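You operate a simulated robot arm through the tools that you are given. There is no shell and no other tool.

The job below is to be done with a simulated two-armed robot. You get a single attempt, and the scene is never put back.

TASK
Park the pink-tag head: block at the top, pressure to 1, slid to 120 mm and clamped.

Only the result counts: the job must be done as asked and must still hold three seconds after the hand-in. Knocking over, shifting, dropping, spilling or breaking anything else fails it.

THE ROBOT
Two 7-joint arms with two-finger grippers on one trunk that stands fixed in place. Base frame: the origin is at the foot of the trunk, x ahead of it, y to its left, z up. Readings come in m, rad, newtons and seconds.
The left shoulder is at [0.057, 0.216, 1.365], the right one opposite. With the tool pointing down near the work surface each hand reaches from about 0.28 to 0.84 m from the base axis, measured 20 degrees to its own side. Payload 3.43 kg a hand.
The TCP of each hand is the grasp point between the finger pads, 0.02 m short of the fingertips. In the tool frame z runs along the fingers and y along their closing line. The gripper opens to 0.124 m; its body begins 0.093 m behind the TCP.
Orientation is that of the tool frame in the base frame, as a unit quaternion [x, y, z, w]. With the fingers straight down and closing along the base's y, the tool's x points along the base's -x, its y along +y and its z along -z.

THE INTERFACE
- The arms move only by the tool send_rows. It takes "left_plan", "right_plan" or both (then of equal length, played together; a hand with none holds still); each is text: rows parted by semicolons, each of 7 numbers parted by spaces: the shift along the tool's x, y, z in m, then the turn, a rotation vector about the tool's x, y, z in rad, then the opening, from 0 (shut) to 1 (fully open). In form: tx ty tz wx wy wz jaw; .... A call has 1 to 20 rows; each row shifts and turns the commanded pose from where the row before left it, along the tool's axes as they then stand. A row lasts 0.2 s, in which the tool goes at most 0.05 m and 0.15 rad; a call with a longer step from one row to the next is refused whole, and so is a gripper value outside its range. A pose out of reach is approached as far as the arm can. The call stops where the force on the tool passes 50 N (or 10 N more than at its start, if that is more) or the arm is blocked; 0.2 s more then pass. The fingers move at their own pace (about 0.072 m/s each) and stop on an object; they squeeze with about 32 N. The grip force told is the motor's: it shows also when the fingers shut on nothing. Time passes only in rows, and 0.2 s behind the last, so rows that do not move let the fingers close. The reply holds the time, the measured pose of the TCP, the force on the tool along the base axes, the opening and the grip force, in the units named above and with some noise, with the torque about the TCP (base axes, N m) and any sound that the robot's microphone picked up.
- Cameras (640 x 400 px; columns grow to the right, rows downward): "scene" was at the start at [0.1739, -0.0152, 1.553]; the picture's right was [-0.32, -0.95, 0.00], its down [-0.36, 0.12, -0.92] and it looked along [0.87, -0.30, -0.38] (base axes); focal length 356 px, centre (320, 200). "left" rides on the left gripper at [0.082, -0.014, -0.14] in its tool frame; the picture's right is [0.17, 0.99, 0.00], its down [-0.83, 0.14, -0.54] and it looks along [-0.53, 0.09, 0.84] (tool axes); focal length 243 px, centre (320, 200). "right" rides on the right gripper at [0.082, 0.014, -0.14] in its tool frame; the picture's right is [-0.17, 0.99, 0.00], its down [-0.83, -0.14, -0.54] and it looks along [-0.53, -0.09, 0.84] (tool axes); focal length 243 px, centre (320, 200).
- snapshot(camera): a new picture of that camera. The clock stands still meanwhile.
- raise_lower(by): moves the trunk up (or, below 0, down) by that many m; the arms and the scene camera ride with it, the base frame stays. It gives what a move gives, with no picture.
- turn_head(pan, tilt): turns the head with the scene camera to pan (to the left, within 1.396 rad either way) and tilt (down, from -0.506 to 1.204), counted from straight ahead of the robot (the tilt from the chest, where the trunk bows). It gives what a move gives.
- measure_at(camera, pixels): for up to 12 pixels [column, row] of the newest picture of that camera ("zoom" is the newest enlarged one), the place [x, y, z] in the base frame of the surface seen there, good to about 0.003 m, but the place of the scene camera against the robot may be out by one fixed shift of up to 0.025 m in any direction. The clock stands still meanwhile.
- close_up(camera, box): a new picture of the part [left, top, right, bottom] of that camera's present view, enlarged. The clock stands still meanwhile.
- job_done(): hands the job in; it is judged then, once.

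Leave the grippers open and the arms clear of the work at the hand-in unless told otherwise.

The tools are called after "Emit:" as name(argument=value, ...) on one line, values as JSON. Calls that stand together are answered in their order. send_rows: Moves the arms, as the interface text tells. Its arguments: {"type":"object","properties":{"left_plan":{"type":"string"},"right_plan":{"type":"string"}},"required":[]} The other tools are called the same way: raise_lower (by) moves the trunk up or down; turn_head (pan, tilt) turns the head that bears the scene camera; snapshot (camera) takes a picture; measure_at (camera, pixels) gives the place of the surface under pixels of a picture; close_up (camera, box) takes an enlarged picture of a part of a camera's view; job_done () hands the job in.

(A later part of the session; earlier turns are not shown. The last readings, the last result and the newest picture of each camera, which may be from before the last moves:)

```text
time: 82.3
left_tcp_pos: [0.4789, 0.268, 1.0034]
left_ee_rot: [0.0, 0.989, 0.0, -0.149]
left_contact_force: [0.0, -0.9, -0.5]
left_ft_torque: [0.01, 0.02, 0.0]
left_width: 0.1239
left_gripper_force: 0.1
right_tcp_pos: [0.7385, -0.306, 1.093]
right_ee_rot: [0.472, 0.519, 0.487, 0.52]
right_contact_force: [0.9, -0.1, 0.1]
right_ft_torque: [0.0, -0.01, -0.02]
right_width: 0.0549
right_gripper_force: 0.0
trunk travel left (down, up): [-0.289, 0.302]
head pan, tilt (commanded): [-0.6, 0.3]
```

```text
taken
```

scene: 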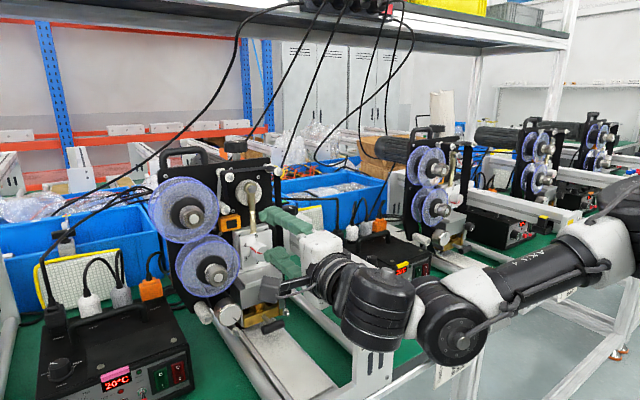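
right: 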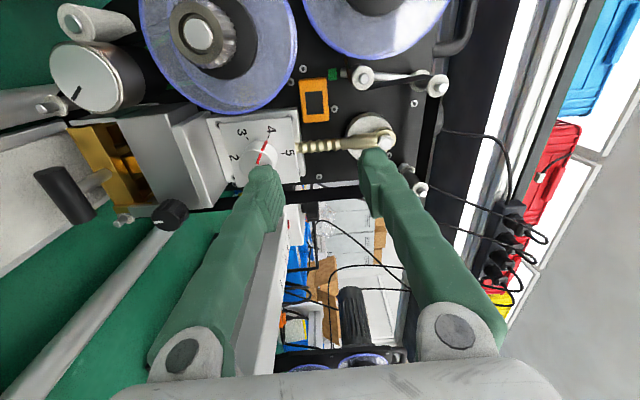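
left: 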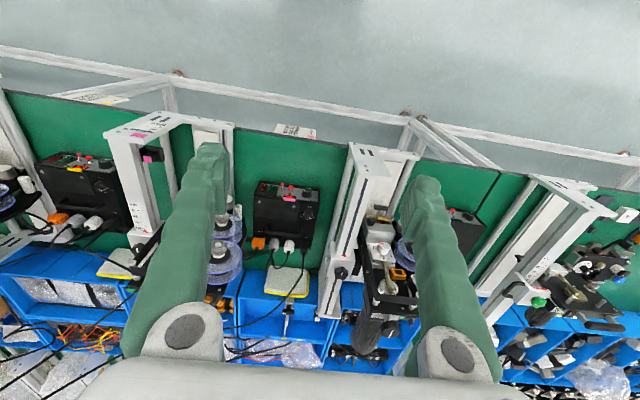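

Rolled upright without reach trouble. Now I descend to z 1.036 in three steps with the jaw at 45 mm, watching the force.

Emit:
send_rows(right_plan="0.0015 -0.0189 -0.0003 0 0 0 0.363; 0.0015 -0.0189 -0.0003 0 0 0 0.363; 0.0015 -0.0189 -0.0003 0 0 0 0.363")

Emit:
snapshot(camera="right")

Emit:
close_up(camera="scene", box=[200, 200, 420, 400])

```text
time: 83.1
left_tcp_pos: [0.4789, 0.2676, 1.0043]
left_ee_rot: [0.0, 0.989, 0.0, -0.148]
left_contact_force: [0.2, 0.4, 0.1]
left_ft_torque: [0.01, -0.01, -0.01]
left_width: 0.124
left_gripper_force: 0.0
right_tcp_pos: [0.7394, -0.3069, 1.0353]
right_ee_rot: [0.472, 0.52, 0.487, 0.52]
right_contact_force: [0.1, 0.5, -0.3]
right_ft_torque: [0.03, 0.01, 0.0]
right_width: 0.045
right_gripper_force: 0.0
trunk travel left (down, up): [-0.289, 0.302]
head pan, tilt (commanded): [-0.6, 0.3]
```

```text
taken
```

right: 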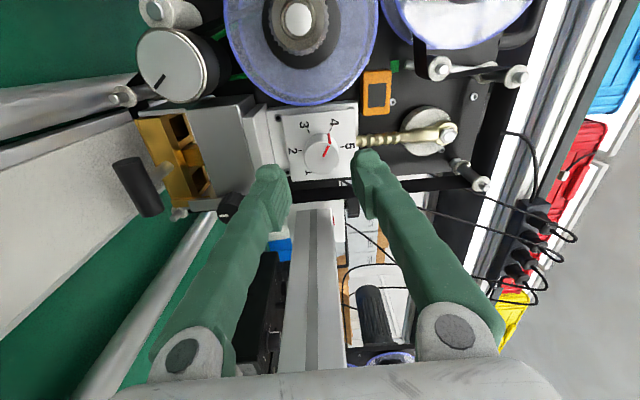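

```text
2.00 times, centred on (310, 300) of scene
```

zoom: 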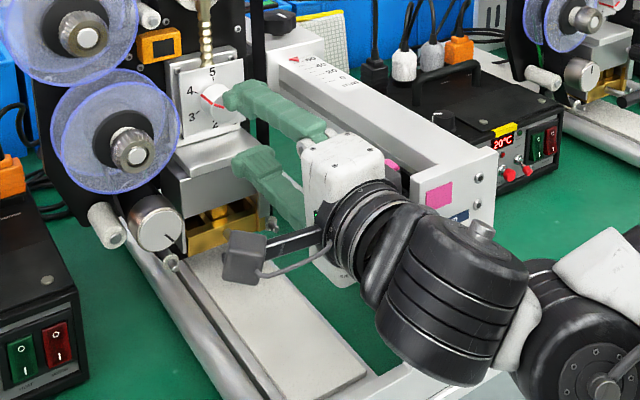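

No contact this time, and the pink-capped holder looks in place. I verify the knob centre from this new view before moving in.

Emit:
close_up(camera="right", box=[250, 90, 390, 220])

Emit:
measure_at(camera="zoom", pixels=[[330, 205], [300, 190], [350, 180], [330, 240], [310, 160], [280, 200], [355, 205], [320, 250], [375, 290], [260, 300], [200, 200], [450, 260]])

```text
3.08 times, centred on (320, 155) of right
```

zoom: 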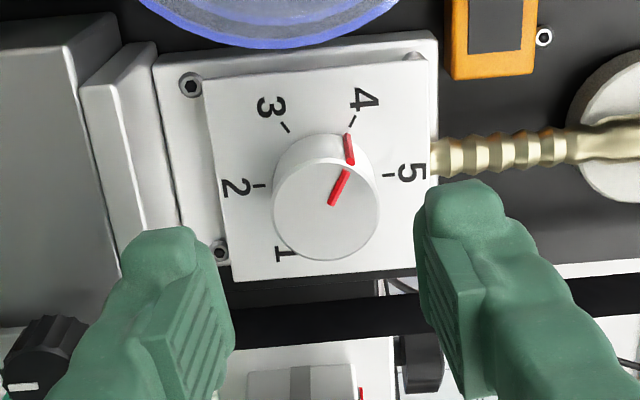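

```text
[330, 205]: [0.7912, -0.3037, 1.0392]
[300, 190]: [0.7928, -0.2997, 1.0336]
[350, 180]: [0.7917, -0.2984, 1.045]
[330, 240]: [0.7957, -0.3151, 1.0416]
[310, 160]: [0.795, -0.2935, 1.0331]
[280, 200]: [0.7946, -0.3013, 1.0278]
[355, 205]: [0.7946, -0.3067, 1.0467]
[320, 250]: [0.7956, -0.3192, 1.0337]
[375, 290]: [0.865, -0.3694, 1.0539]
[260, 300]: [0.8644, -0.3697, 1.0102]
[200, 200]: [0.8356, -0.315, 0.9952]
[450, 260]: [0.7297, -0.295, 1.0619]
```

The knob centre is at about (0.793,-0.306,1.039). I raise 2 mm, roll 0.35 rad more (for a longer turning stroke), and go in 55 mm so the tips end 6–7 mm short of the dial plate.

Emit:
send_rows(right_plan="0 0.002 0 0 0 0.15 0.363; 0 0 0 0 0 0.15 0.363; 0 0 0 0 0 0.05 0.363; 0 0 0.0185 0 0 0 0.363; 0 0 0.0185 0 0 0 0.363; 0 0 0.0185 0 0 0 0.363")

Emit:
snapshot(camera="right")

Emit:
close_up(camera="scene", box=[200, 200, 360, 320])

```text
time: 84.5
left_tcp_pos: [0.4785, 0.2676, 1.0043]
left_ee_rot: [0.0, 0.989, 0.0, -0.148]
left_contact_force: [0.3, -0.1, -0.5]
left_ft_torque: [0.0, 0.0, 0.02]
left_width: 0.1242
left_gripper_force: 0.1
right_tcp_pos: [0.7936, -0.305, 1.0372]
right_ee_rot: [0.555, 0.43, 0.569, 0.428]
right_contact_force: [0.1, 0.0, -0.2]
right_ft_torque: [-0.02, 0.0, 0.03]
right_width: 0.0451
right_gripper_force: 0.2
trunk travel left (down, up): [-0.289, 0.302]
head pan, tilt (commanded): [-0.6, 0.3]
```

```text
taken
```

right: 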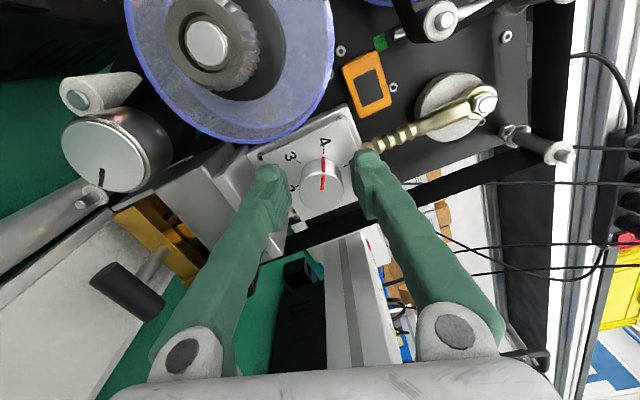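

```text
3.33 times, centred on (280, 260) of scene
```

zoom: 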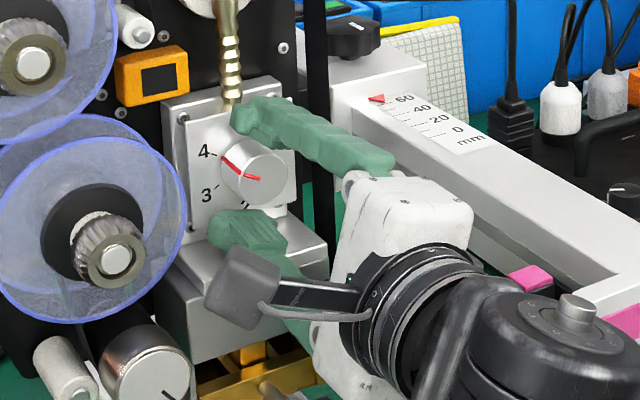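

Fingers straddle the knob above and below. Before turning, I locate the black holder near the hand body, since the lower end of the hand will swing toward it.

Emit:
measure_at(camera="right", pixels=[[300, 320], [285, 300], [318, 300], [322, 350], [297, 268], [315, 270], [290, 345], [350, 300], [280, 330]])

Emit:
close_up(camera="scene", box=[280, 280, 420, 390])

Emit:
measure_at(camera="zoom", pixels=[[350, 65], [380, 75], [320, 70], [250, 40], [290, 100], [370, 30], [400, 95]])

```text
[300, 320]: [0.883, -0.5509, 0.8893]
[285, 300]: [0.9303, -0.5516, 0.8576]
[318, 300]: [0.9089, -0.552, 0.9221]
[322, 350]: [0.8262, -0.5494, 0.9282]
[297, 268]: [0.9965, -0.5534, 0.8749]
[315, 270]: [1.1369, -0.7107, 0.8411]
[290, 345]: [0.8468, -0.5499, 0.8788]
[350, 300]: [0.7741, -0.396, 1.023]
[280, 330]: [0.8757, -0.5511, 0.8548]
```

```text
3.64 times, centred on (350, 335) of scene
```

zoom: 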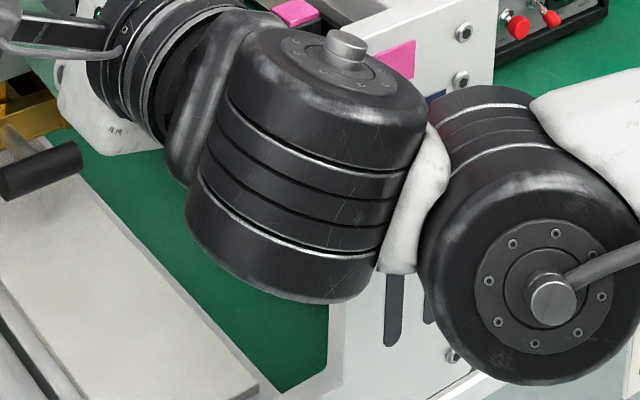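

```text
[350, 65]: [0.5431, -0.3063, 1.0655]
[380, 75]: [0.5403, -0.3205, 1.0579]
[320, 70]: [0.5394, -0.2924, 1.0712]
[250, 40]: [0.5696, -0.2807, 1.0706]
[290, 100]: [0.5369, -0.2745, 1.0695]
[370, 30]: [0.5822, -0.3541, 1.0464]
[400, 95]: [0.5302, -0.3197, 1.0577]
```

The holder sits behind the hand body's rear; I will keep the hand within about 20° past vertical on that side. I close on the knob and turn −0.6 rad (counter-clockwise seen from the front).

Emit:
send_rows(right_plan="0 0 0 0 0 0 0; 0 0 0 0 0 0 0; 0 0 0 0 0 -0.15 0; 0 0 0 0 0 -0.15 0; 0 0 0 0 0 -0.15 0; 0 0 0 0 0 -0.15 0")

Emit:
close_up(camera="scene", box=[200, 200, 360, 320])

Emit:
snapshot(camera="right")

```text
time: 85.9
left_tcp_pos: [0.4792, 0.2665, 1.0037]
left_ee_rot: [0.0, 0.989, 0.0, -0.148]
left_contact_force: [-0.3, 0.3, -1.7]
left_ft_torque: [-0.02, 0.01, -0.01]
left_width: 0.1241
left_gripper_force: 0.2
right_tcp_pos: [0.7952, -0.3055, 1.0383]
right_ee_rot: [0.402, 0.575, 0.416, 0.578]
right_contact_force: [-3.6, 2.6, -8.5]
right_ft_torque: [0.02, 0.27, 0.55]
right_width: 0.0296
right_gripper_force: 44.9
trunk travel left (down, up): [-0.289, 0.302]
head pan, tilt (commanded): [-0.6, 0.3]
```

```text
3.33 times, centred on (280, 260) of scene
```

zoom: 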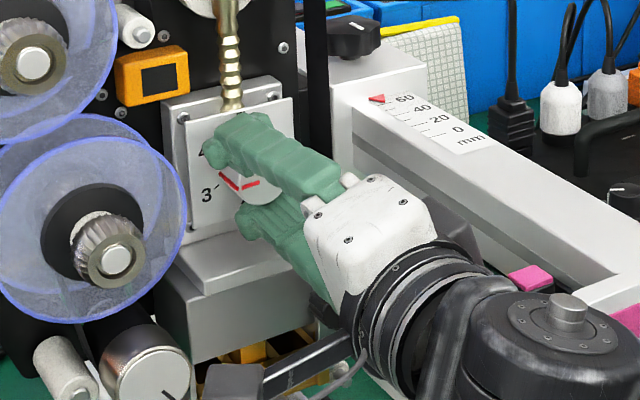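

```text
taken
```

right: 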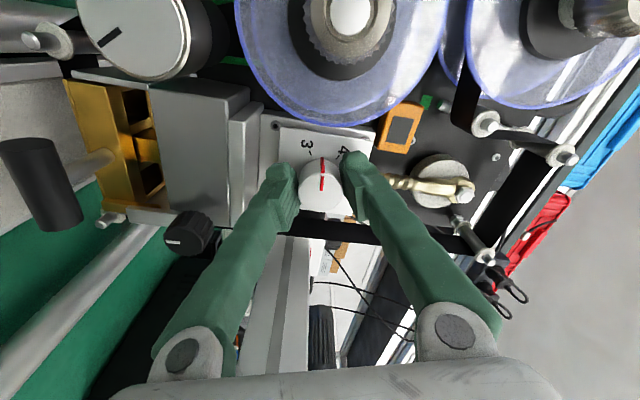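

The knob turned with the hand, pointer now between 4 and 3. I turn one more step, open, roll the open hand back +1.05 rad around the knob, and regrip.

Emit:
send_rows(right_plan="0 0 0 0 0 -0.15 0; 0 0 0 0 0 0 0.363; 0 0 0 0 0 0 0.363; 0 0 0 0 0 0.15 0.363; 0 0 0 0 0 0.15 0.363; 0 0 0 0 0 0.15 0.363; 0 0 0 0 0 0.15 0.363; 0 0 0 0 0 0.15 0.363; 0 0 0 0 0 0.15 0.363; 0 0 0 0 0 0.15 0.363")

Emit:
close_up(camera="scene", box=[200, 200, 360, 320])

Emit:
snapshot(camera="right")

```text
time: 88.1
left_tcp_pos: [0.4798, 0.267, 1.0033]
left_ee_rot: [0.0, 0.989, 0.0, -0.149]
left_contact_force: [-0.4, -0.3, 0.0]
left_ft_torque: [0.03, 0.01, 0.0]
left_width: 0.1238
left_gripper_force: 0.1
right_tcp_pos: [0.7939, -0.3063, 1.0399]
right_ee_rot: [0.564, 0.416, 0.581, 0.414]
right_contact_force: [0.2, 0.4, 0.3]
right_ft_torque: [-0.02, 0.0, 0.03]
right_width: 0.0451
right_gripper_force: 0.1
right hand out of reach, approached as far as the arm can: row 9, 10
trunk travel left (down, up): [-0.289, 0.302]
head pan, tilt (commanded): [-0.6, 0.3]
```

```text
3.33 times, centred on (280, 260) of scene
```

zoom: 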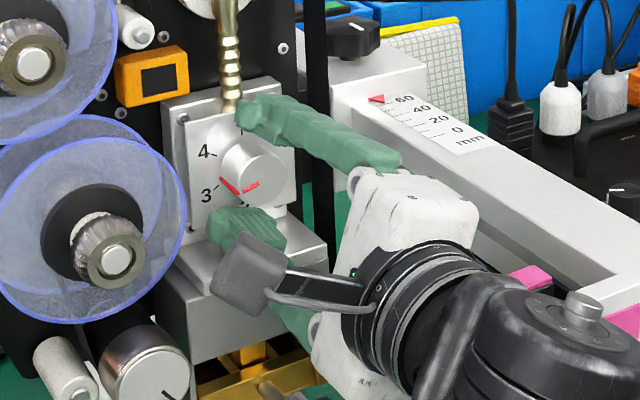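

```text
taken
```

right: 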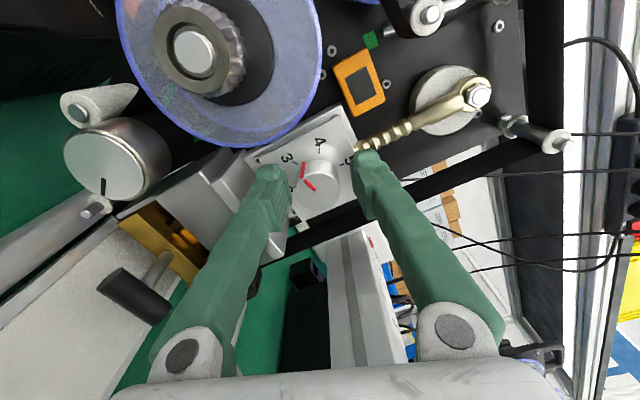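

The pointer is now near 3.3; roll back is limited at about 107°, so each stroke gives about 43°. I do the next stroke: grip, −0.75 rad, open, roll back +0.75.

Emit:
send_rows(right_plan="0 0 0 0 0 0 0; 0 0 0 0 0 0 0; 0 0 0 0 0 -0.15 0; 0 0 0 0 0 -0.15 0; 0 0 0 0 0 -0.15 0; 0 0 0 0 0 -0.15 0; 0 0 0 0 0 -0.15 0; 0 0 0 0 0 0 0.363; 0 0 0 0 0 0 0.363; 0 0 0 0 0 0.15 0.363; 0 0 0 0 0 0.15 0.363; 0 0 0 0 0 0.15 0.363; 0 0 0 0 0 0.15 0.363; 0 0 0 0 0 0.15 0.363")

Emit:
close_up(camera="right", box=[230, 100, 390, 220])

Emit:
close_up(camera="scene", box=[200, 200, 360, 320])

```text
time: 91.1
left_tcp_pos: [0.4784, 0.2671, 1.004]
left_ee_rot: [0.001, 0.989, 0.0, -0.149]
left_contact_force: [0.0, 0.1, -0.6]
left_ft_torque: [0.02, 0.02, 0.01]
left_width: 0.1241
left_gripper_force: 0.1
right_tcp_pos: [0.7955, -0.3054, 1.0384]
right_ee_rot: [0.565, 0.415, 0.581, 0.414]
right_contact_force: [1.1, -0.5, 0.8]
right_ft_torque: [0.0, 0.03, 0.02]
right_width: 0.0451
right_gripper_force: 0.0
trunk travel left (down, up): [-0.289, 0.302]
head pan, tilt (commanded): [-0.6, 0.3]
```

```text
3.33 times, centred on (310, 160) of right
```

zoom: 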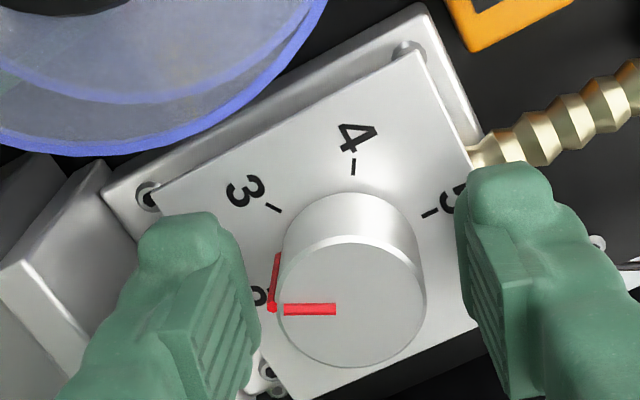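

```text
3.33 times, centred on (280, 260) of scene
```

zoom: 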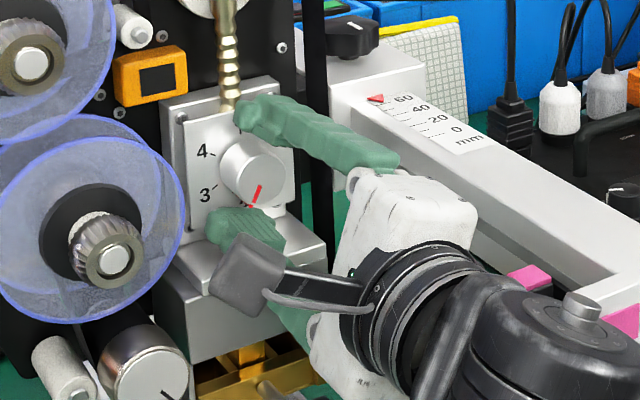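

The pointer is now half-way between 3 and 2, about 90° done. Next stroke of −0.75 rad, same way.

Emit:
send_rows(right_plan="0 0 0 0 0 0 0; 0 0 0 0 0 0 0; 0 0 0 0 0 -0.15 0; 0 0 0 0 0 -0.15 0; 0 0 0 0 0 -0.15 0; 0 0 0 0 0 -0.15 0; 0 0 0 0 0 -0.15 0; 0 0 0 0 0 0 0.363; 0 0 0 0 0 0 0.363; 0 0 0 0 0 0.15 0.363; 0 0 0 0 0 0.15 0.363; 0 0 0 0 0 0.15 0.363; 0 0 0 0 0 0.15 0.363; 0 0 0 0 0 0.15 0.363")

Emit:
close_up(camera="right", box=[230, 100, 390, 220])

Emit:
close_up(camera="scene", box=[200, 200, 360, 320])

```text
time: 94.1
left_tcp_pos: [0.4794, 0.2675, 1.0032]
left_ee_rot: [-0.001, 0.989, 0.0, -0.148]
left_contact_force: [1.0, -0.9, 0.3]
left_ft_torque: [0.05, 0.02, 0.0]
left_width: 0.1237
left_gripper_force: 0.1
right_tcp_pos: [0.7946, -0.3066, 1.0389]
right_ee_rot: [0.564, 0.415, 0.581, 0.416]
right_contact_force: [1.0, -0.4, 0.0]
right_ft_torque: [-0.07, 0.03, 0.04]
right_width: 0.0447
right_gripper_force: 0.1
trunk travel left (down, up): [-0.289, 0.302]
head pan, tilt (commanded): [-0.6, 0.3]
```

```text
3.33 times, centred on (310, 160) of right
```

zoom: 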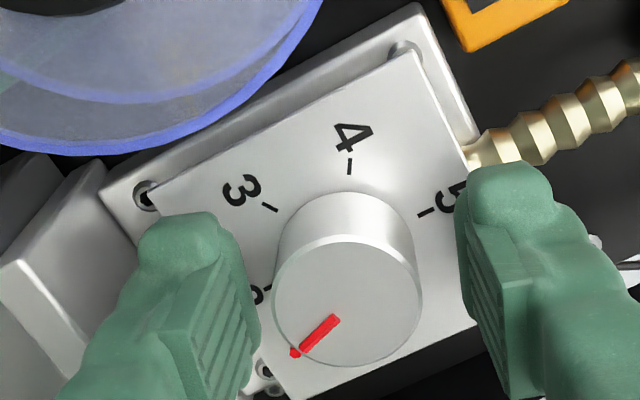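

```text
3.33 times, centred on (280, 260) of scene
```

zoom: 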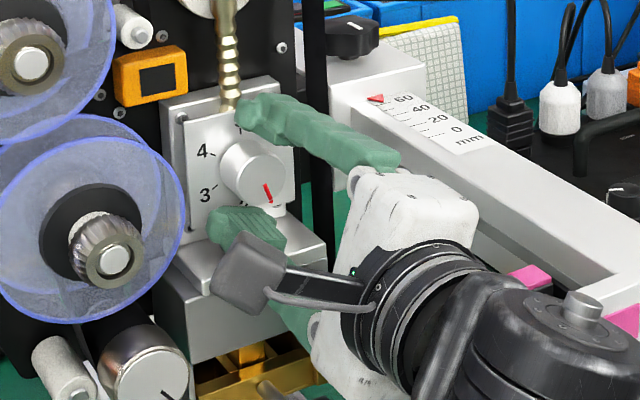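

About 135° done; roughly 43–48° remain. Final stroke: grip and turn −0.75 rad, and check before releasing.

Emit:
send_rows(right_plan="0 0 0 0 0 0 0; 0 0 0 0 0 0 0; 0 0 0 0 0 -0.15 0; 0 0 0 0 0 -0.15 0; 0 0 0 0 0 -0.15 0; 0 0 0 0 0 -0.15 0; 0 0 0 0 0 -0.15 0; 0 0 0 0 0 0 0")

Emit:
close_up(camera="right", box=[240, 100, 400, 220])

Emit:
close_up(camera="scene", box=[230, 220, 290, 270])

```text
time: 95.9
left_tcp_pos: [0.4795, 0.2672, 1.003]
left_ee_rot: [0.0, 0.989, 0.001, -0.149]
left_contact_force: [1.0, -0.7, -0.6]
left_ft_torque: [0.02, 0.0, -0.03]
left_width: 0.1239
left_gripper_force: 0.0
right_tcp_pos: [0.7949, -0.3061, 1.0374]
right_ee_rot: [0.374, 0.593, 0.388, 0.598]
right_contact_force: [-2.7, 0.4, -7.5]
right_ft_torque: [0.4, 0.08, -0.06]
right_width: 0.0296
right_gripper_force: 45.2
trunk travel left (down, up): [-0.289, 0.302]
head pan, tilt (commanded): [-0.6, 0.3]
```

```text
3.33 times, centred on (320, 160) of right
```

zoom: 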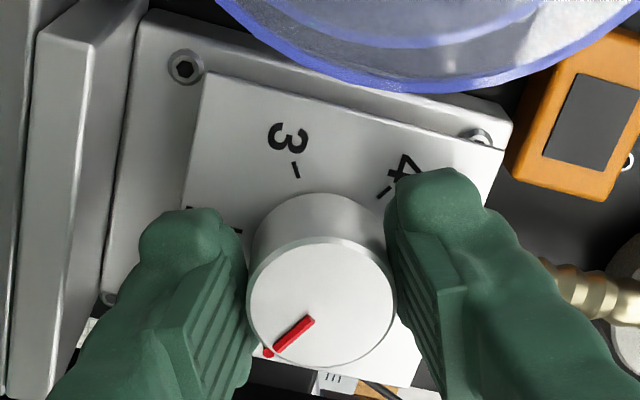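

```text
8.00 times, centred on (260, 245) of scene
```

zoom: 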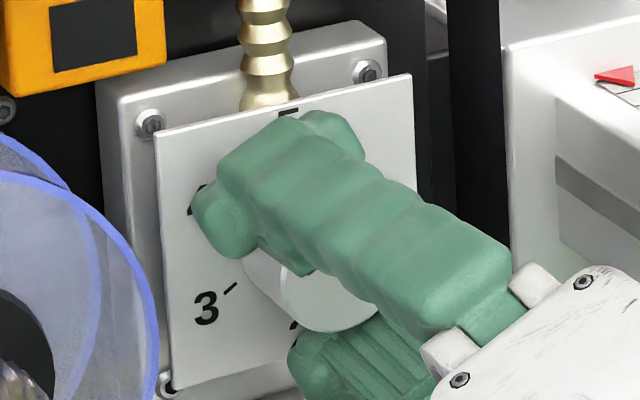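

By the wrist view the pointer is about 180–186° past 4, i.e. at 1. I open and back off 8 cm straight to read the dial unobstructed.

Emit:
send_rows(right_plan="0 0 0 0 0 0 0.363; 0 0 0 0 0 0 0.363; 0 0 -0.02 0 0 0 0.363; 0 0 -0.03 0 0 0 0.363; 0 0 -0.03 0 0 0 0.363")

Emit:
close_up(camera="right", box=[220, 60, 400, 200])

Emit:
close_up(camera="scene", box=[230, 220, 290, 270])

```text
time: 97.1
left_tcp_pos: [0.4782, 0.2681, 1.0037]
left_ee_rot: [0.0, 0.989, 0.001, -0.149]
left_contact_force: [-0.2, 0.0, 0.2]
left_ft_torque: [0.01, -0.02, -0.01]
left_width: 0.124
left_gripper_force: 0.1
right_tcp_pos: [0.7138, -0.3037, 1.0391]
right_ee_rot: [0.374, 0.593, 0.388, 0.598]
right_contact_force: [-0.3, -0.8, -0.3]
right_ft_torque: [-0.03, 0.0, 0.02]
right_width: 0.0453
right_gripper_force: 0.0
trunk travel left (down, up): [-0.289, 0.302]
head pan, tilt (commanded): [-0.6, 0.3]
```

```text
2.86 times, centred on (310, 130) of right
```

zoom: 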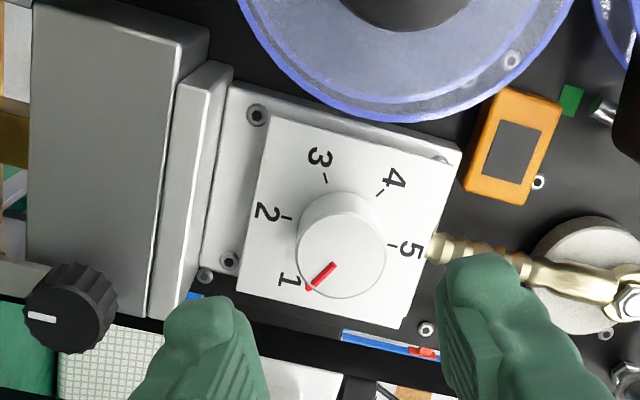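

```text
8.00 times, centred on (260, 245) of scene
```

zoom: 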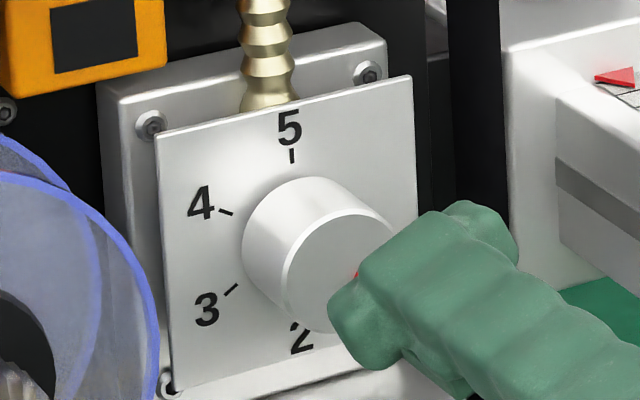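

The dial now reads 1 (pointer within a couple of degrees of the mark). Next is the clamp knob on the carriage. For a flat approach over the beam the wrist camera must be on top, so I raise the hand to z about 1.16 and roll it negatively through level toward −180°.

Emit:
send_rows(right_plan="-0.0168 0.0363 -0.01 0 0 0 0.363; -0.0168 0.0363 -0.01 0 0 0 0.363; -0.0168 0.0363 -0.01 0 0 0 0.363; 0 0 0 0 0 -0.15 0.363; 0 0 0 0 0 -0.15 0.363; 0 0 0 0 0 -0.15 0.363; 0 0 0 0 0 -0.15 0.363; 0 0 0 0 0 -0.15 0.363; 0 0 0 0 0 -0.15 0.363; 0 0 0 0 0 -0.15 0.363; 0 0 0 0 0 -0.15 0.363; 0 0 0 0 0 -0.15 0.363; 0 0 0 0 0 -0.15 0.363; 0 0 0 0 0 -0.15 0.363; 0 0 0 0 0 -0.15 0.363; 0 0 0 0 0 -0.15 0.363")

Emit:
snapshot(camera="scene")

```text
time: 100.5
left_tcp_pos: [0.4801, 0.2681, 1.0037]
left_ee_rot: [0.0, 0.989, 0.0, -0.149]
left_contact_force: [0.8, 0.6, -0.6]
left_ft_torque: [-0.01, -0.02, 0.01]
left_width: 0.1238
left_gripper_force: 0.0
right_tcp_pos: [0.6819, -0.3069, 1.1578]
right_ee_rot: [-0.282, 0.642, -0.277, 0.657]
right_contact_force: [-0.2, 0.8, -0.8]
right_ft_torque: [-0.02, 0.01, 0.02]
right_width: 0.0449
right_gripper_force: 0.1
trunk travel left (down, up): [-0.289, 0.302]
head pan, tilt (commanded): [-0.6, 0.3]
```

```text
taken
```

scene: 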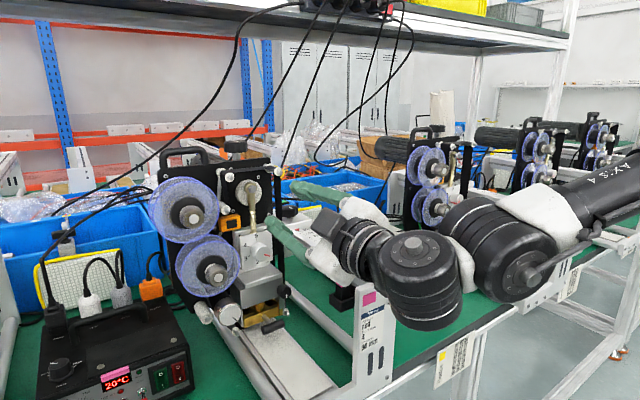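

Roll is now about −46° and the pink-capped holder is visible, undisturbed. I continue rolling to −180° here.

Emit:
send_rows(right_plan="0 0 0 0 0 -0.15 0.363; 0 0 0 0 0 -0.15 0.363; 0 0 0 0 0 -0.15 0.363; 0 0 0 0 0 -0.15 0.363; 0 0 0 0 0 -0.15 0.363; 0 0 0 0 0 -0.15 0.363; 0 0 0 0 0 -0.15 0.363; 0 0 0 0 0 -0.15 0.363; 0 0 0 0 0 -0.15 0.363; 0 0 0 0 0 -0.15 0.363; 0 0 0 0 0 -0.15 0.363; 0 0 0 0 0 -0.15 0.363; 0 0 0 0 0 -0.15 0.363; 0 0 0 0 0 -0.15 0.363; 0 0 0 0 0 -0.15 0.363; 0 0 0 0 0 -0.08 0.363")

Emit:
snapshot(camera="scene")

Emit:
snapshot(camera="right")

```text
time: 103.9
left_tcp_pos: [0.4794, 0.2683, 1.0031]
left_ee_rot: [0.0, 0.989, 0.0, -0.149]
left_contact_force: [0.3, -0.1, 0.3]
left_ft_torque: [0.04, 0.0, 0.01]
left_width: 0.124
left_gripper_force: 0.0
right_tcp_pos: [0.682, -0.3069, 1.1581]
right_ee_rot: [0.701, 0.006, 0.713, -0.005]
right_contact_force: [1.1, -0.1, -0.7]
right_ft_torque: [0.01, -0.02, -0.03]
right_width: 0.0451
right_gripper_force: 0.1
trunk travel left (down, up): [-0.289, 0.302]
head pan, tilt (commanded): [-0.6, 0.3]
```

```text
taken
```

scene: 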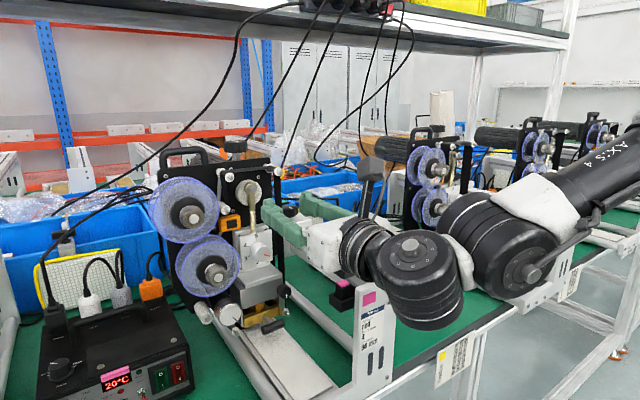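

```text
taken
```

right: 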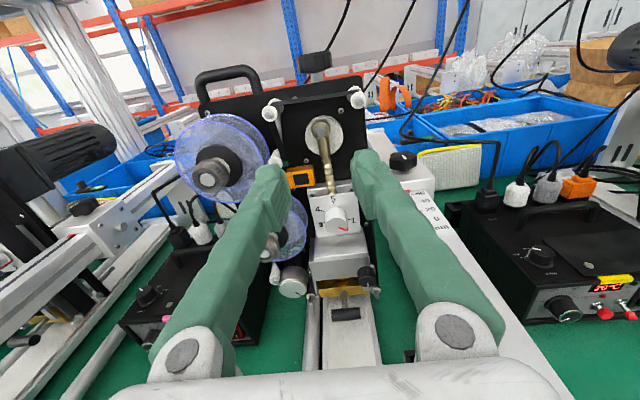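

Camera on top now gives an upright view. I read the dial and the scale from here and measure the clamp knob.

Emit:
close_up(camera="right", box=[295, 170, 385, 250])

Emit:
close_up(camera="right", box=[370, 130, 460, 240])

Emit:
measure_at(camera="right", pixels=[[403, 160], [392, 160], [415, 160], [403, 153], [403, 168], [400, 180], [425, 185], [386, 175], [418, 175], [430, 215], [380, 150], [375, 130]])

```text
5.00 times, centred on (340, 210) of right
```

zoom: 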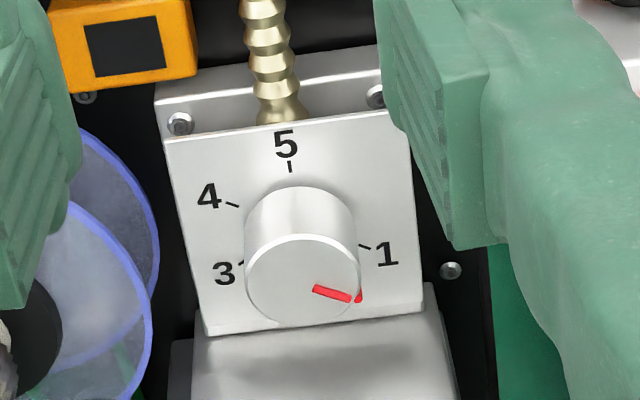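

```text
3.64 times, centred on (415, 185) of right
```

zoom: 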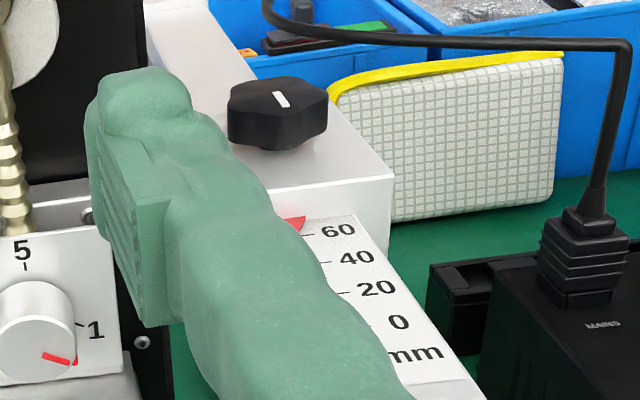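

```text
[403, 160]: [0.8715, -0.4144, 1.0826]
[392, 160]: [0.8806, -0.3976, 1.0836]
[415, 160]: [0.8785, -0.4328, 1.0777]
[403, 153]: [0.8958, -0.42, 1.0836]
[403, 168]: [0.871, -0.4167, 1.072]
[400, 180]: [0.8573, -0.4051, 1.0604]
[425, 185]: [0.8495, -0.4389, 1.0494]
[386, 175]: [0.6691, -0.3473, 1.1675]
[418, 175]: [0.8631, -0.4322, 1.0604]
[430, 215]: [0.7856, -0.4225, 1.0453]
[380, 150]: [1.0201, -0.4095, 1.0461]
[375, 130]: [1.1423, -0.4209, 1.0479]
```

The dial reads exactly 1. Now the scale pointer and the clamp knob: I enlarge them with the scene camera.

Emit:
close_up(camera="scene", box=[285, 195, 345, 245])

Emit:
turn_head(pan=-0.5, tilt=0.35)

Emit:
snapshot(camera="scene")

```text
8.00 times, centred on (315, 220) of scene
```

zoom: 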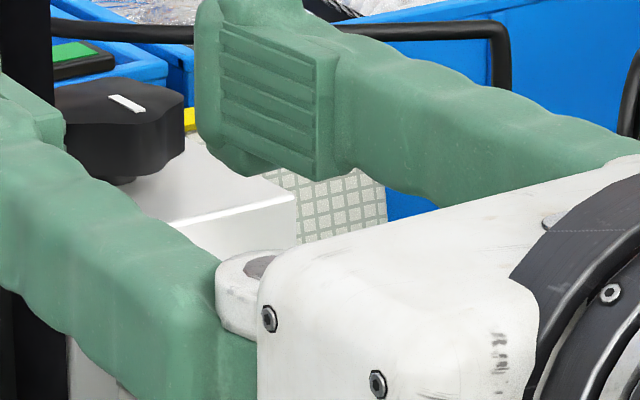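

```text
time: 104.6
left_tcp_pos: [0.4788, 0.2675, 1.0043]
left_ee_rot: [0.0, 0.989, 0.0, -0.149]
left_contact_force: [1.1, -0.2, -1.2]
left_ft_torque: [-0.02, -0.02, 0.05]
left_width: 0.1237
left_gripper_force: 0.1
right_tcp_pos: [0.6816, -0.3069, 1.1572]
right_ee_rot: [0.701, 0.005, 0.713, -0.005]
right_contact_force: [0.2, -0.3, 0.5]
right_ft_torque: [-0.02, -0.01, -0.01]
right_width: 0.0452
right_gripper_force: 0.1
trunk travel left (down, up): [-0.289, 0.302]
head pan, tilt (commanded): [-0.499, 0.351]
```

```text
taken
```

scene: 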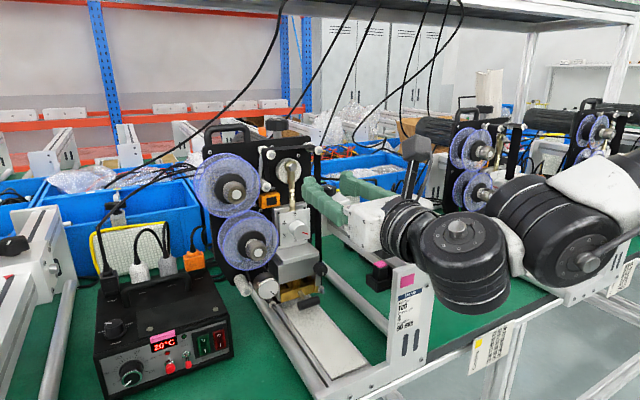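

Before approaching the clamp knob I check the mains cable of the right-hand controller and other neighbours for clearance.

Emit:
measure_at(camera="right", pixels=[[495, 157], [498, 146], [475, 143], [440, 140], [493, 180], [491, 195], [470, 205], [450, 160], [450, 185], [360, 98], [366, 120], [375, 200]])

Emit:
close_up(camera="right", box=[400, 100, 560, 240])

```text
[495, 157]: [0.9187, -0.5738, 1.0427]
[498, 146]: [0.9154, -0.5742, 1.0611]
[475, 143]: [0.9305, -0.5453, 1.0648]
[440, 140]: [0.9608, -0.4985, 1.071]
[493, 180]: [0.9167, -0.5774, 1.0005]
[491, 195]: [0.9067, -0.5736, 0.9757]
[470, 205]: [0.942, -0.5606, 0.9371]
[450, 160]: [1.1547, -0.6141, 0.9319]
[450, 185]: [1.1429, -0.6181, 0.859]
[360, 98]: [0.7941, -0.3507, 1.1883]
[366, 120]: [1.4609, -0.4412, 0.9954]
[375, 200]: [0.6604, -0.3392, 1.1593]
```

```text
2.86 times, centred on (480, 170) of right
```

zoom: 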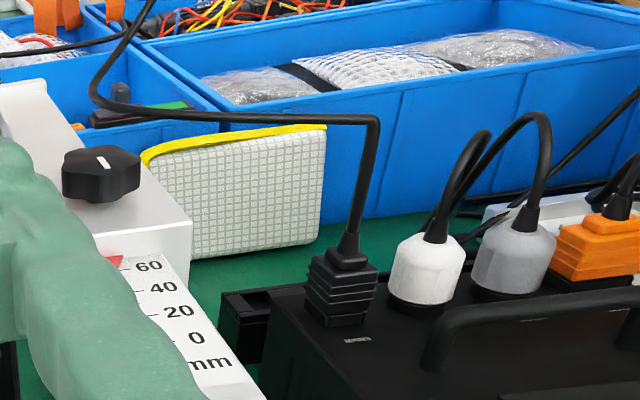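

The cable runs at z about 1.07 behind the carriage. I measure where it crosses the beam line, since the carriage will travel 6 cm back.

Emit:
measure_at(camera="right", pixels=[[428, 139], [420, 138], [412, 135], [405, 131], [402, 126], [404, 120], [410, 112], [417, 105], [404, 133], [455, 141]])

Emit:
close_up(camera="right", box=[380, 90, 470, 170])

```text
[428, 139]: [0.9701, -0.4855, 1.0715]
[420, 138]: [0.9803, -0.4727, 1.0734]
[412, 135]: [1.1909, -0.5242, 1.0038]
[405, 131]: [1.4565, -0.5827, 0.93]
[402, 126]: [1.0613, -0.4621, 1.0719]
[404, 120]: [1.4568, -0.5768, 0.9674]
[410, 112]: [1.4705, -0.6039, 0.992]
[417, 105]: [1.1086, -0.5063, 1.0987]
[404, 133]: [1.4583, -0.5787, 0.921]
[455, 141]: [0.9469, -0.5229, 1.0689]
```

```text
5.00 times, centred on (425, 130) of right
```

zoom: 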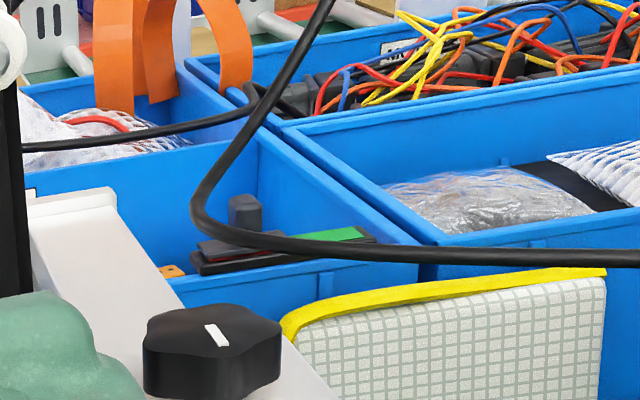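

The cable's nearest point stays about 3 cm right of the carriage's path, so it is clear. To learn what "clamped" looks like I compare this clamp knob's mark with those of the neighbouring heads.

Emit:
close_up(camera="scene", box=[0, 200, 100, 300])

Emit:
close_up(camera="right", box=[60, 170, 160, 260])

Emit:
snapshot(camera="left")

```text
4.00 times, centred on (50, 250) of scene
```

zoom: 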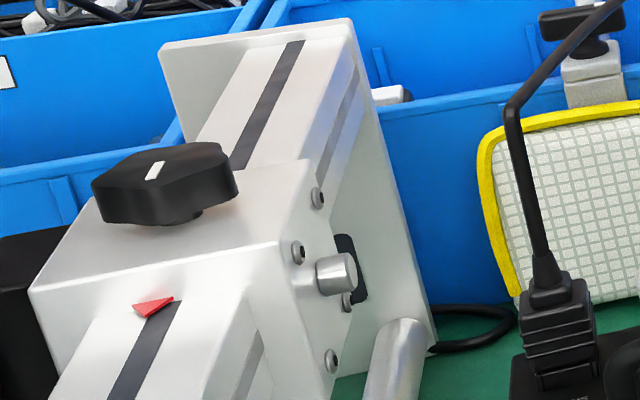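

```text
4.44 times, centred on (110, 215) of right
```

zoom: 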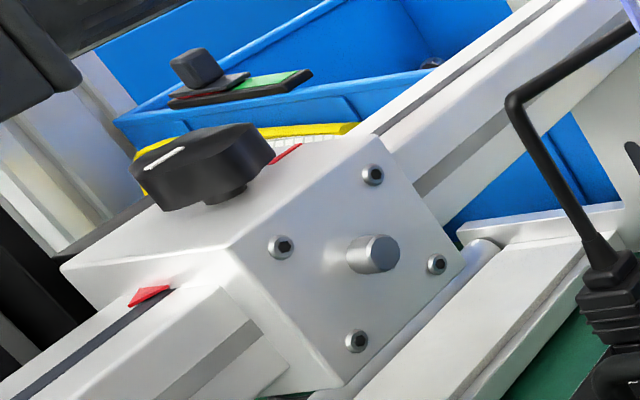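

```text
taken
```

left: 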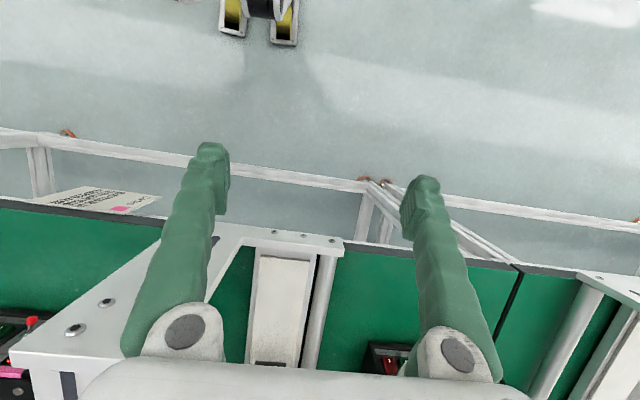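

The neighbours' knobs show the same mark direction, so along the beam most likely means clamped. I move the right hand up, over to y -0.4155, tilt to about 71° and forward to a pre-grasp point (0.80,-0.4155,1.118) behind the clamp knob.

Emit:
send_rows(right_plan="0.025 0 0 0 0 0 0.484; 0.025 0 0 0 0 0 0.484; 0 0.0362 0 0 0 0 0.484; 0 0.0362 0 0 0 0 0.484; 0 0.0362 0 0 0 0 0.484; 0 0 0 0 -0.15 0 0.484; 0 0 0 0 -0.15 0 0.484; 0 0 0 0 -0.05 0 0.484; -0.0114 0 0.0351 0 0 0 0.484; -0.0114 0 0.0351 0 0 0 0.484; -0.0114 0 0.0351 0 0 0 0.484; -0.0114 0 0.0351 0 0 0 0.484")

Emit:
snapshot(camera="right")

Emit:
snapshot(camera="scene")

```text
time: 107.2
left_tcp_pos: [0.4801, 0.2678, 1.0027]
left_ee_rot: [0.0, 0.989, 0.0, -0.148]
left_contact_force: [1.4, -0.1, 0.3]
left_ft_torque: [0.02, 0.03, 0.01]
left_width: 0.124
left_gripper_force: 0.0
right_tcp_pos: [0.8021, -0.4145, 1.1168]
right_ee_rot: [0.815, 0.007, 0.58, -0.005]
right_contact_force: [1.1, 0.1, -0.7]
right_ft_torque: [-0.02, -0.02, 0.01]
right_width: 0.06
right_gripper_force: 0.1
trunk travel left (down, up): [-0.289, 0.302]
head pan, tilt (commanded): [-0.499, 0.351]
```

```text
taken
```

right: 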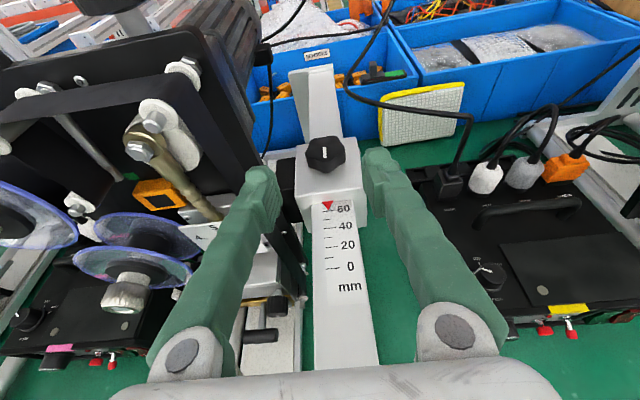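

```text
taken
```

scene: 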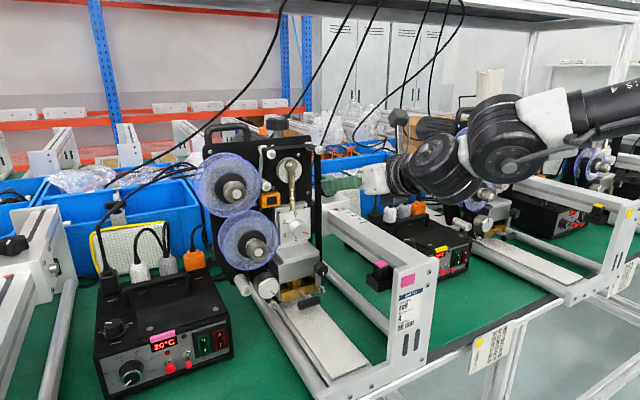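

A very good view: scale, pointer and clamp knob straight ahead. I enlarge to read the scale and measure the knob.

Emit:
close_up(camera="right", box=[280, 120, 380, 300])

Emit:
close_up(camera="right", box=[290, 120, 370, 220])

Emit:
measure_at(camera="right", pixels=[[325, 150], [306, 153], [345, 150], [325, 140], [325, 165], [328, 204], [330, 210], [335, 268], [333, 228], [334, 245], [300, 190], [365, 190]])

```text
2.22 times, centred on (330, 210) of right
```

zoom: 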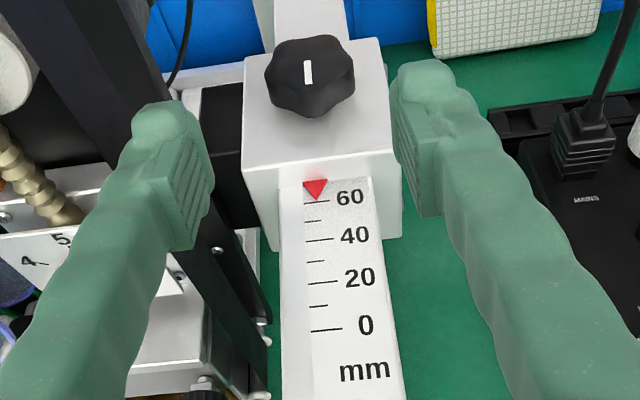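

```text
4.00 times, centred on (330, 170) of right
```

zoom: 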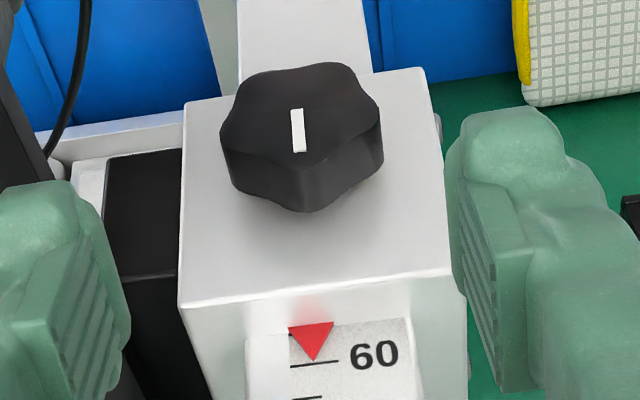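

```text
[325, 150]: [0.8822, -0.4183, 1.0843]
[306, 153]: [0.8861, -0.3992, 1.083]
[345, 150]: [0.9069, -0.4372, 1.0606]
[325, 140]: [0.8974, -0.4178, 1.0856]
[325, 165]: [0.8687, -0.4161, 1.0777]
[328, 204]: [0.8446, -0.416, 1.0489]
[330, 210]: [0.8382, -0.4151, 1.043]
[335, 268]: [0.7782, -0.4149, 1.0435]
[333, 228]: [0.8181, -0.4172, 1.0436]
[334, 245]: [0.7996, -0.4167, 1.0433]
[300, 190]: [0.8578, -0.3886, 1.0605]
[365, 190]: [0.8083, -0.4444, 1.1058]
```

The pointer's tip stands at about 61 mm. The zero tick is at x 0.778, so 120 mm means the tip at x about 0.898: 59 mm of travel. The knob centre is (0.882,-0.417). I go in with the jaw at 60 mm to TCP (0.882,-0.417,1.091), just above the carriage top.

Emit:
send_rows(right_plan="0.0005 0.001 0.021 0 0 0 0.484; 0.0005 0.001 0.021 0 0 0 0.484; 0.0005 0.001 0.021 0 0 0 0.484; 0.0005 0.001 0.021 0 0 0 0.484")

Emit:
snapshot(camera="right")

Emit:
close_up(camera="scene", box=[260, 130, 420, 270])

```text
time: 108.2
left_tcp_pos: [0.4803, 0.2689, 1.0031]
left_ee_rot: [0.001, 0.989, 0.0, -0.148]
left_contact_force: [0.9, -0.4, -0.5]
left_ft_torque: [-0.03, -0.01, -0.02]
left_width: 0.1242
left_gripper_force: 0.2
right_tcp_pos: [0.8793, -0.4163, 1.0923]
right_ee_rot: [0.814, 0.005, 0.581, -0.004]
right_contact_force: [0.3, -0.1, 0.3]
right_ft_torque: [0.01, -0.01, -0.01]
right_width: 0.0603
right_gripper_force: 0.2
trunk travel left (down, up): [-0.289, 0.302]
head pan, tilt (commanded): [-0.499, 0.351]
```

```text
taken
```

right: 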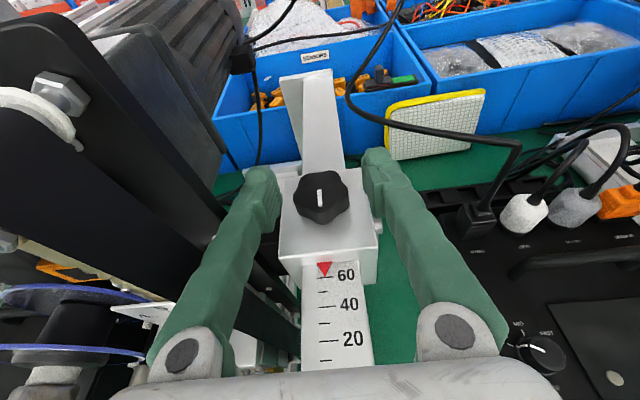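

```text
2.86 times, centred on (340, 200) of scene
```

zoom: 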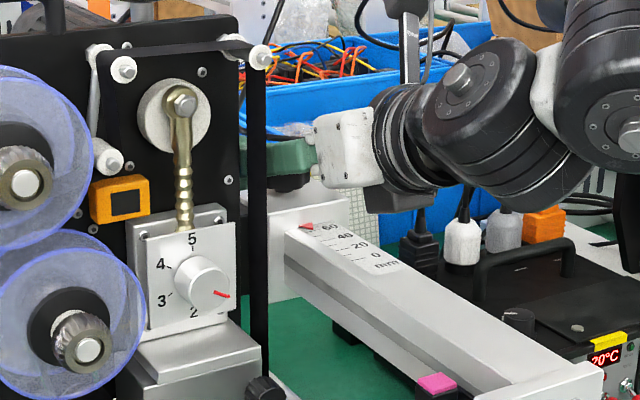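

The knob is centred between the fingers and no force is felt. I close on it and turn +0.45 rad (counter-clockwise from above, loosening), watching torque.

Emit:
send_rows(right_plan="0.0005 0 0.002 0 0 0 0; 0 0 0 0 0 0 0; 0 0 0 0 0 0 0; 0 0 0 0.1419 0 -0.0488 0; 0 0 0 0.1419 0 -0.0488 0; 0 0 0 0.1419 0 -0.0488 0")

Emit:
snapshot(camera="right")

Emit:
close_up(camera="scene", box=[260, 130, 420, 270])

```text
time: 109.6
left_tcp_pos: [0.4767, 0.2667, 1.0042]
left_ee_rot: [0.0, 0.989, 0.001, -0.148]
left_contact_force: [-0.5, 0.8, -0.8]
left_ft_torque: [0.04, 0.01, -0.01]
left_width: 0.1237
left_gripper_force: 0.1
right_tcp_pos: [0.8814, -0.4217, 1.0932]
right_ee_rot: [0.792, 0.187, 0.565, -0.134]
right_contact_force: [-10.3, -14.2, 2.5]
right_ft_torque: [0.2, -0.01, -0.12]
right_width: 0.0369
right_gripper_force: 45.2
trunk travel left (down, up): [-0.289, 0.302]
head pan, tilt (commanded): [-0.499, 0.351]
```

```text
taken
```

right: 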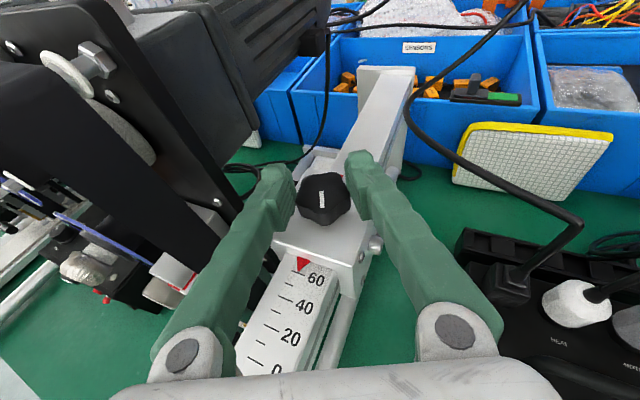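

```text
2.86 times, centred on (340, 200) of scene
```

zoom: 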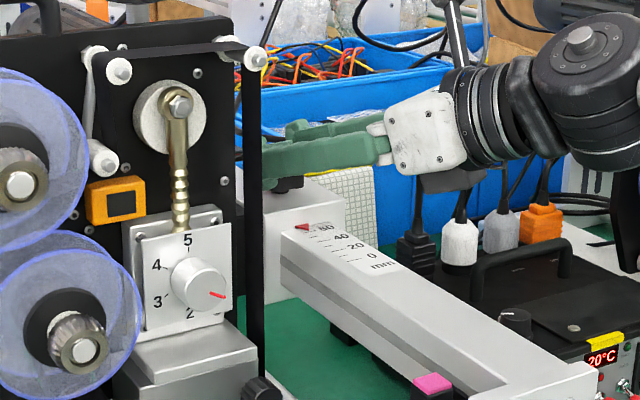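

The fingers sit in the knob's flutes (width 0.037), but the forces rose and I want to see if the knob turned with the hand. I enlarge the knob.

Emit:
close_up(camera="right", box=[270, 140, 390, 260])

Emit:
measure_at(camera="zoom", pixels=[[310, 170], [325, 235], [318, 200], [250, 200], [390, 200], [250, 330], [420, 310]])

```text
3.33 times, centred on (330, 200) of right
```

zoom: 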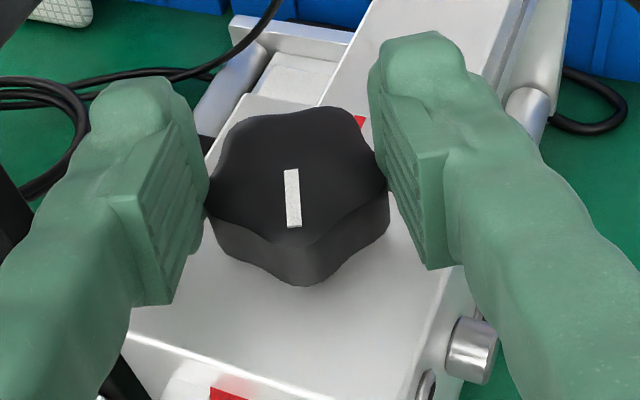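

```text
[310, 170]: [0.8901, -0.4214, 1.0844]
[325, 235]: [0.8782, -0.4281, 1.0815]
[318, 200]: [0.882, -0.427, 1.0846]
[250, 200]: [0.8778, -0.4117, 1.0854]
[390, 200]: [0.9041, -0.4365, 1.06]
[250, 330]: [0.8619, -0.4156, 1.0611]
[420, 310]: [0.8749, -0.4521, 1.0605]
```

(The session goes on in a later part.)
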